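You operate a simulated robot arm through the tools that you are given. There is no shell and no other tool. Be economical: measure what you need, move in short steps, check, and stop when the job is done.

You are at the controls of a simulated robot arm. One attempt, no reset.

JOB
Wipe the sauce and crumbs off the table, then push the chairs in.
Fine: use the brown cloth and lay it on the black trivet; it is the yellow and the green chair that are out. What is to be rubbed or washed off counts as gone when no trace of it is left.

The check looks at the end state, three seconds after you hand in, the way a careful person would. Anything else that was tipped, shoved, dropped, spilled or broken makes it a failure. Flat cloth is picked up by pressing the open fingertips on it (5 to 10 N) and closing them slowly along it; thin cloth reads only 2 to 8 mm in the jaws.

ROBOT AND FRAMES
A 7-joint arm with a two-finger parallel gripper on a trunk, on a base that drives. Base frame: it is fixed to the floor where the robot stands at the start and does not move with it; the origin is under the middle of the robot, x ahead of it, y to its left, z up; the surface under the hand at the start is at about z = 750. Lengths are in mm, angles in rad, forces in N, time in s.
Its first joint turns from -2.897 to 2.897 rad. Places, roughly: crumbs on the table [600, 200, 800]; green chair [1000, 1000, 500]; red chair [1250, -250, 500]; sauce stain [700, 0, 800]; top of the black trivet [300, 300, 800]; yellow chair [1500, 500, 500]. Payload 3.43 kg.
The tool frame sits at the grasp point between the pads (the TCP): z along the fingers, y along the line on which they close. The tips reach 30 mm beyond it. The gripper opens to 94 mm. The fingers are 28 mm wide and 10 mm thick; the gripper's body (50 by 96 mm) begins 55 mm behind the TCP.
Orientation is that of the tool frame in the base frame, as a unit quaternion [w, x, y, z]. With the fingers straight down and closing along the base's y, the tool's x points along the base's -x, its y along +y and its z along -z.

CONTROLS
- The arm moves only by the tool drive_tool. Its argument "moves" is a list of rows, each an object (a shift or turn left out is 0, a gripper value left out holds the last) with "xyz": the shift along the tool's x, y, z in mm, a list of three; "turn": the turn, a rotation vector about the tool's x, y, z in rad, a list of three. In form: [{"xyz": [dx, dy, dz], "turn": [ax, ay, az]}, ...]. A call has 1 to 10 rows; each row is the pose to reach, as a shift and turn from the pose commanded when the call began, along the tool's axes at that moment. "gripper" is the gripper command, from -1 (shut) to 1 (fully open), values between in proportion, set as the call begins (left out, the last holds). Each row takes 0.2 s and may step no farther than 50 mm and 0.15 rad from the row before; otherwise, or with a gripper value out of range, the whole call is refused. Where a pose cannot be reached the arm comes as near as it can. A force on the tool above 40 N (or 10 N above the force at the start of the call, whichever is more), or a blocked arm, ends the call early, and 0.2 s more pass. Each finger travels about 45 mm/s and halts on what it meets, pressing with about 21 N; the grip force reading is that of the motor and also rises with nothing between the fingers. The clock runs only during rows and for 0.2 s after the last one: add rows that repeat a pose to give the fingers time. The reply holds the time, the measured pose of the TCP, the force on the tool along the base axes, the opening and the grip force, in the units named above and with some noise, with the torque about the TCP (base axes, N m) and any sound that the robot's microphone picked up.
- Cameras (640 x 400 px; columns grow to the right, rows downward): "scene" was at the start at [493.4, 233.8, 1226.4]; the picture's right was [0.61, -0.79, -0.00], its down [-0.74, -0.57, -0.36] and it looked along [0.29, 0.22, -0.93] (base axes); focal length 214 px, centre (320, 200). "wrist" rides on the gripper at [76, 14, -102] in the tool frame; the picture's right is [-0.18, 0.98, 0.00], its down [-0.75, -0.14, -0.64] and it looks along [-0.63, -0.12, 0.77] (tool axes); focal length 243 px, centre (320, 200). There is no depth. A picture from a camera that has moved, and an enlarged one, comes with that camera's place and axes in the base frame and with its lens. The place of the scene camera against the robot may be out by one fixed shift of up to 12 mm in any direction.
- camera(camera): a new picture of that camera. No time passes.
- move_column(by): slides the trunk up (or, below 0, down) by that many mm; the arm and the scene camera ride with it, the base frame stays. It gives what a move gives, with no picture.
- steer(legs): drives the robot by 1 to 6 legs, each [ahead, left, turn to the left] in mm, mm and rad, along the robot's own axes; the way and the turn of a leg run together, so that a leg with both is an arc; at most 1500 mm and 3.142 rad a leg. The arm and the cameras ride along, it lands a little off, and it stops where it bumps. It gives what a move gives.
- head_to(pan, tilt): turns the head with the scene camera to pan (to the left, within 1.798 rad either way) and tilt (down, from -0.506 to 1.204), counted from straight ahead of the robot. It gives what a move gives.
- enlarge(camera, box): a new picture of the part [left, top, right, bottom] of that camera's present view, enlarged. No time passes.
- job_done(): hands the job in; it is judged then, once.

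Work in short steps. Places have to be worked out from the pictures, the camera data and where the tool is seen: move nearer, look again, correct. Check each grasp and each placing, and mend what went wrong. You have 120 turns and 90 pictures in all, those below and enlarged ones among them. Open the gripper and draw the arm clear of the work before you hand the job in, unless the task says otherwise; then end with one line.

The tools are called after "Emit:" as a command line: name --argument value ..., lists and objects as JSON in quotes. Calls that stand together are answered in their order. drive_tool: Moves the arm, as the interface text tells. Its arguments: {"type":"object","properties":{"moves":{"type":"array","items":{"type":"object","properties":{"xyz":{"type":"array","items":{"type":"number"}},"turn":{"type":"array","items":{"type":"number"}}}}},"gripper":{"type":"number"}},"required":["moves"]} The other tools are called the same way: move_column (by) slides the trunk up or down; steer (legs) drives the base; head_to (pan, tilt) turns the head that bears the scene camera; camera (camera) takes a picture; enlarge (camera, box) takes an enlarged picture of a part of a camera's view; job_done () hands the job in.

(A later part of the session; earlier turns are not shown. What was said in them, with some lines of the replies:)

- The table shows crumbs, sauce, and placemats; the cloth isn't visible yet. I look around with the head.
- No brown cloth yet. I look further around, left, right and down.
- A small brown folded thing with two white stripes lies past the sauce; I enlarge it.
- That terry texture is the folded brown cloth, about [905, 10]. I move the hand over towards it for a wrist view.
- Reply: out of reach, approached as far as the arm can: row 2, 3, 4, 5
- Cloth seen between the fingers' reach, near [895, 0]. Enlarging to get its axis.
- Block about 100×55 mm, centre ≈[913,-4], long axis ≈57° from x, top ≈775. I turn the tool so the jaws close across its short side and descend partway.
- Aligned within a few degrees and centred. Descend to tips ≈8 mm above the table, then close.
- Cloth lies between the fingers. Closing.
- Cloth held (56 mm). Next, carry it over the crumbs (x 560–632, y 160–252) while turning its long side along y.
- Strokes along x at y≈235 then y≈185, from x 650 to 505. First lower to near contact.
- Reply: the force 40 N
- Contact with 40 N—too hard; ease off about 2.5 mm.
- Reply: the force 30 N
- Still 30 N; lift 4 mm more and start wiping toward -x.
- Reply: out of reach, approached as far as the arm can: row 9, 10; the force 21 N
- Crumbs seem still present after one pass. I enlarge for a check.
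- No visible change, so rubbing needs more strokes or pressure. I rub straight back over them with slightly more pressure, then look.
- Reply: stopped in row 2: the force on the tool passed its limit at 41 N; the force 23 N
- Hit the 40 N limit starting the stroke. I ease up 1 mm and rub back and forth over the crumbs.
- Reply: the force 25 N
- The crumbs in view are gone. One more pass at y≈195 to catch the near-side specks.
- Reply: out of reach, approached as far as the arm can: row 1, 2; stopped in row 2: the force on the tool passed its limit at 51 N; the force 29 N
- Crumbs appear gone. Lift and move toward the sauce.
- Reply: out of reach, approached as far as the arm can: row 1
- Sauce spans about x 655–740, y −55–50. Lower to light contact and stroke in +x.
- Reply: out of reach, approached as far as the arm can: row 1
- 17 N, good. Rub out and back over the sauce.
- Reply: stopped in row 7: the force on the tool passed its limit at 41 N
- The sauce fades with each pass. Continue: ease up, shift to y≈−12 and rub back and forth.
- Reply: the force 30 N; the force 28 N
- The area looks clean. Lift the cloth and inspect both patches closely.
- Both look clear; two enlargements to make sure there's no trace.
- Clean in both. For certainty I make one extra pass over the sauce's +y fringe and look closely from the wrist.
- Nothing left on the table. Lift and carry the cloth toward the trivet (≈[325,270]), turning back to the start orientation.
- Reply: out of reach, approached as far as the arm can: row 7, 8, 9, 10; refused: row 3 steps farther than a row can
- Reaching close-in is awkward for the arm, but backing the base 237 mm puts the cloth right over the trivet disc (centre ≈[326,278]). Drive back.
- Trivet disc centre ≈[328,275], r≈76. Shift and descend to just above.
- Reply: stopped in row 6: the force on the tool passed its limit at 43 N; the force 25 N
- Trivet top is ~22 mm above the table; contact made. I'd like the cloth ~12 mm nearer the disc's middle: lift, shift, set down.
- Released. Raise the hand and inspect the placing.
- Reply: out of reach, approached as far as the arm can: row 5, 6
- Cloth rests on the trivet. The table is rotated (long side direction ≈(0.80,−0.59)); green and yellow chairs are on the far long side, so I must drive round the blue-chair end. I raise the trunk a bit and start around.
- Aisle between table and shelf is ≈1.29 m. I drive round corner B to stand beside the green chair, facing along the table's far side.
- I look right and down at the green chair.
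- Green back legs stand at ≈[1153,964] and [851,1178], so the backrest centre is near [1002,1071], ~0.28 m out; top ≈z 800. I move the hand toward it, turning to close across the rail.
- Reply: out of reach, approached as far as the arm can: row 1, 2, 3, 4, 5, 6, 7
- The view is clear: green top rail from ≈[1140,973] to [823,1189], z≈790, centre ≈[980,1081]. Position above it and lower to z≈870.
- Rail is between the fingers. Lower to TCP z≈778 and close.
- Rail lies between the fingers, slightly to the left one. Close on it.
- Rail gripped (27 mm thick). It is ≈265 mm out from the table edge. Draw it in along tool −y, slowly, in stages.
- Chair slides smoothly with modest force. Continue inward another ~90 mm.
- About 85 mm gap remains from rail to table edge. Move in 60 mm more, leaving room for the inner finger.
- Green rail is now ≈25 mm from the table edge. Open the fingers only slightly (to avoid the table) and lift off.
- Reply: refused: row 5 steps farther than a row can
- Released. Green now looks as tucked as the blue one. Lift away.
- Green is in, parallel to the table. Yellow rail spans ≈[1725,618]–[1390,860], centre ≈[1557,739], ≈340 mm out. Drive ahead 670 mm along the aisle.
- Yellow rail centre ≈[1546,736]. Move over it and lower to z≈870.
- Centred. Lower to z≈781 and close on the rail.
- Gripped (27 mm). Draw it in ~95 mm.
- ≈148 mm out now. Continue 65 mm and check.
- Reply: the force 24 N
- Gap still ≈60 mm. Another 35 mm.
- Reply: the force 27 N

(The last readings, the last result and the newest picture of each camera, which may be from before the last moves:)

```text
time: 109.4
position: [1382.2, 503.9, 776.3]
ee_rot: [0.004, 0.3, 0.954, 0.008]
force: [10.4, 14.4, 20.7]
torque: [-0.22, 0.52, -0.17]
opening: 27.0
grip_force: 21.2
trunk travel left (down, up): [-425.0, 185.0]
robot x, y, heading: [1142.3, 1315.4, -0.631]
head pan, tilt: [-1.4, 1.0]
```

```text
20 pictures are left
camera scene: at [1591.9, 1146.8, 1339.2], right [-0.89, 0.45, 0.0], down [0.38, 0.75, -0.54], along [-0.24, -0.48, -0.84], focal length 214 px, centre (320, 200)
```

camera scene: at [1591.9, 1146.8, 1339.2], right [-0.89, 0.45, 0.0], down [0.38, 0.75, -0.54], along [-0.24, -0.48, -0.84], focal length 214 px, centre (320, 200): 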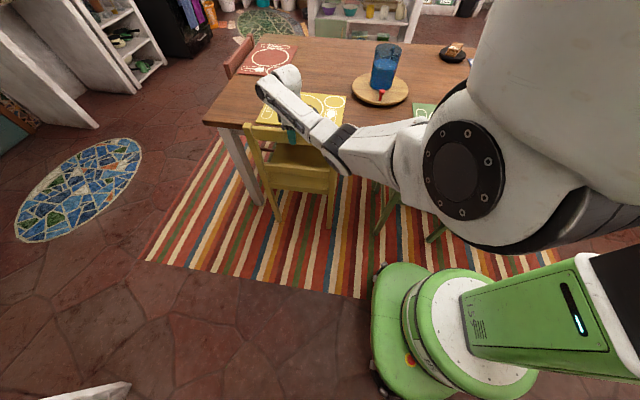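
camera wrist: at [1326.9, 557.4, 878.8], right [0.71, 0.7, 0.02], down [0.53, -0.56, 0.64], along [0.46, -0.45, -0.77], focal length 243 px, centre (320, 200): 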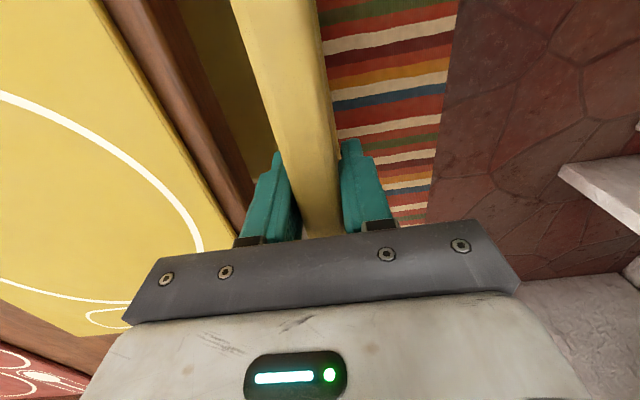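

Yellow matches green's gap. Open a little, lift straight up, then clear.

Emit:
drive_tool --moves '[{"xyz": [0, 2, 0]}, {"xyz": [0, 2, 0]}, {"xyz": [0, 2, 0]}]' --gripper -0.15

Emit:
drive_tool --moves '[{"xyz": [0, 0, -25]}, {"xyz": [0, 0, -60]}, {"xyz": [0, 0, -105]}, {"xyz": [0, 0, -150]}, {"xyz": [0, 0, -190]}, {"xyz": [0, 30, -220]}, {"xyz": [0, 70, -240]}, {"xyz": [0, 115, -250]}, {"xyz": [0, 160, -250]}, {"xyz": [0, 200, -250]}]'

Emit:
drive_tool --moves '[{"xyz": [0, 40, 0]}, {"xyz": [0, 80, 0]}, {"xyz": [0, 120, 0]}, {"xyz": [0, 150, 0]}]' --gripper 1

Emit:
camera --camera "scene"

```text
time: 110.2
position: [1382.4, 505.8, 774.9]
ee_rot: [0.005, 0.3, 0.954, 0.009]
force: [0.4, 0.2, 0.5]
torque: [-0.01, 0.02, 0.0]
opening: 40.0
grip_force: 0.1
trunk travel left (down, up): [-425.0, 185.0]
robot x, y, heading: [1143.3, 1313.4, -0.637]
head pan, tilt: [-1.4, 1.0]
```

```text
time: 112.4
position: [1493.2, 666.7, 1028.1]
ee_rot: [0.005, 0.3, 0.954, 0.01]
force: [-0.1, 0.7, 0.1]
torque: [0.02, 0.02, 0.02]
opening: 39.8
grip_force: 0.1
trunk travel left (down, up): [-425.0, 185.0]
robot x, y, heading: [1140.8, 1309.8, -0.635]
head pan, tilt: [-1.4, 1.0]
```

```text
time: 113.4
position: [1578.5, 789.2, 1032.2]
ee_rot: [0.005, 0.302, 0.953, 0.009]
force: [0.2, -0.6, 0.1]
torque: [0.0, 0.01, -0.02]
opening: 93.8
grip_force: 0.2
trunk travel left (down, up): [-425.0, 185.0]
robot x, y, heading: [1141.5, 1308.0, -0.633]
head pan, tilt: [-1.4, 1.0]
```

```text
19 pictures are left
camera scene: at [1591.5, 1145.3, 1339.0], right [-0.89, 0.45, 0.0], down [0.38, 0.75, -0.54], along [-0.24, -0.48, -0.84], focal length 214 px, centre (320, 200)
```

scene: 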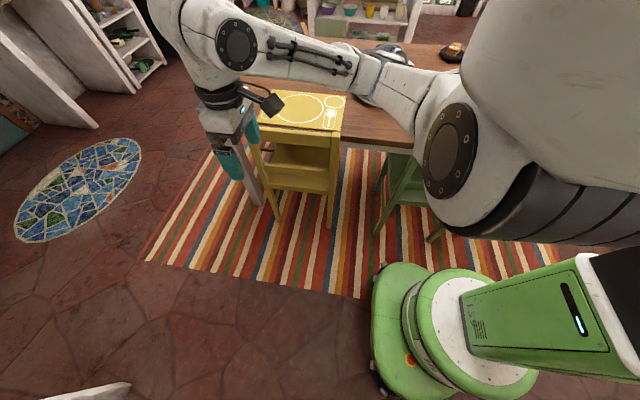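

Both appear in. I back the robot along the aisle to get an overview and compare gaps with the blue and red chairs.

Emit:
steer --legs '[[-800, 0, 0]]'

Emit:
head_to --pan -0.7 --tilt 0.8

Emit:
camera --camera "scene"

Emit:
head_to --pan -1.7 --tilt 0.8

Emit:
camera --camera "scene"

```text
time: 117.7
position: [932.8, 1262.5, 1031.9]
ee_rot: [0.005, 0.302, 0.953, 0.01]
force: [0.3, 0.4, -1.2]
torque: [0.0, 0.0, 0.0]
opening: 93.9
grip_force: 0.1
trunk travel left (down, up): [-425.0, 185.0]
robot x, y, heading: [495.4, 1785.6, -0.637]
head pan, tilt: [-1.4, 1.0]
```

```text
time: 118.8
position: [933.6, 1263.7, 1032.4]
ee_rot: [0.005, 0.302, 0.953, 0.009]
force: [-0.2, 0.2, -0.3]
torque: [-0.01, 0.03, -0.01]
opening: 94.0
grip_force: 0.1
trunk travel left (down, up): [-425.0, 185.0]
robot x, y, heading: [497.2, 1785.9, -0.636]
head pan, tilt: [-0.7, 0.799]
```

```text
18 pictures are left
camera scene: at [996.7, 1603.6, 1354.1], right [-0.97, -0.23, 0.0], down [-0.16, 0.7, -0.7], along [0.16, -0.68, -0.72], focal length 214 px, centre (320, 200)
```

scene: 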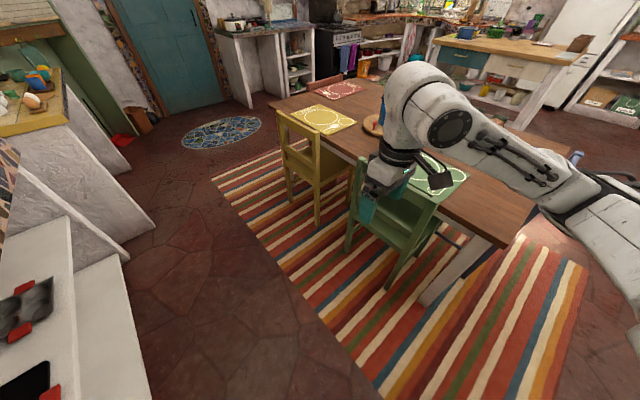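

```text
time: 120.1
position: [934.2, 1263.7, 1032.1]
ee_rot: [0.005, 0.302, 0.953, 0.009]
force: [0.4, 0.4, 0.3]
torque: [0.01, 0.02, 0.03]
opening: 94.0
grip_force: 0.1
trunk travel left (down, up): [-425.0, 185.0]
robot x, y, heading: [500.5, 1785.6, -0.64]
head pan, tilt: [-1.7, 0.799]
```

```text
17 pictures are left
camera scene: at [922.2, 1624.0, 1354.1], right [-0.72, 0.69, 0.0], down [0.5, 0.52, -0.7], along [-0.48, -0.5, -0.72], focal length 214 px, centre (320, 200)
```

scene: 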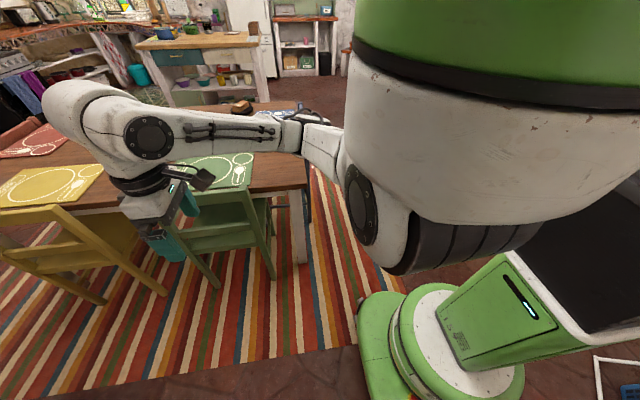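

Enlarging to compare the gaps of the green and yellow backs to the table.

Emit:
enlarge --camera "scene" --box '[0, 90, 320, 290]'

Emit:
head_to --pan -0.9 --tilt 0.7

Emit:
enlarge --camera "scene" --box '[200, 40, 520, 240]'

```text
2.00 times, centred on (160, 190) of scene
camera zoom: at [922.2, 1624.0, 1354.1], right [-0.72, 0.69, 0.0], down [0.5, 0.52, -0.7], along [-0.48, -0.5, -0.72], focal length 429 px, centre (640, 220)
```

zoom: 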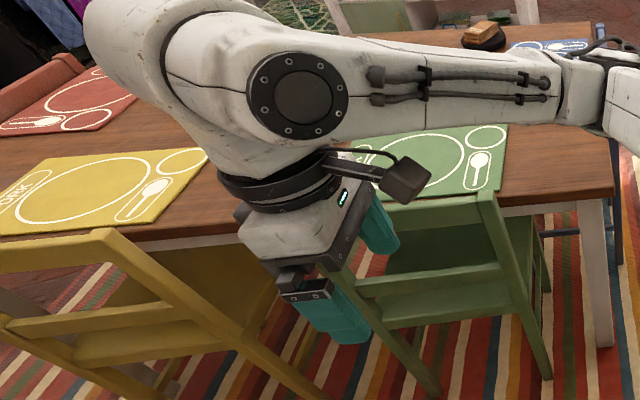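

```text
time: 121.2
position: [933.7, 1263.9, 1032.8]
ee_rot: [0.005, 0.302, 0.953, 0.01]
force: [-0.5, 0.7, -0.5]
torque: [0.0, -0.01, 0.01]
opening: 94.2
grip_force: 0.1
trunk travel left (down, up): [-425.0, 185.0]
robot x, y, heading: [498.1, 1783.4, -0.639]
head pan, tilt: [-0.901, 0.7]
```

```text
2.00 times, centred on (360, 140) of scene
camera zoom: at [980.8, 1597.2, 1362.4], right [-1.0, -0.03, 0.0], down [-0.02, 0.64, -0.76], along [0.02, -0.76, -0.64], focal length 429 px, centre (240, 320)
```

zoom: 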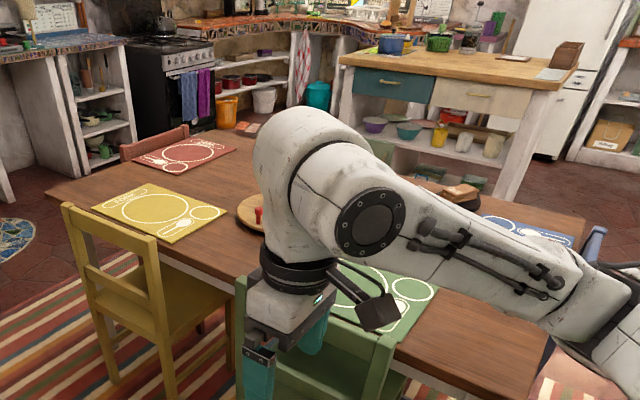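

Everything checks out: the table is wiped clean, the cloth is on the trivet, and both chairs are in line and tucked. The gripper is open and clear of the work, so I hand in.

Emit:
job_done

```text
The job is handed in.
```

I wiped the sauce and crumbs off the table with no trace showing in the close-ups, laid the brown cloth on the black trivet, and pushed the yellow and green chairs in to about 30 mm from the table edge.
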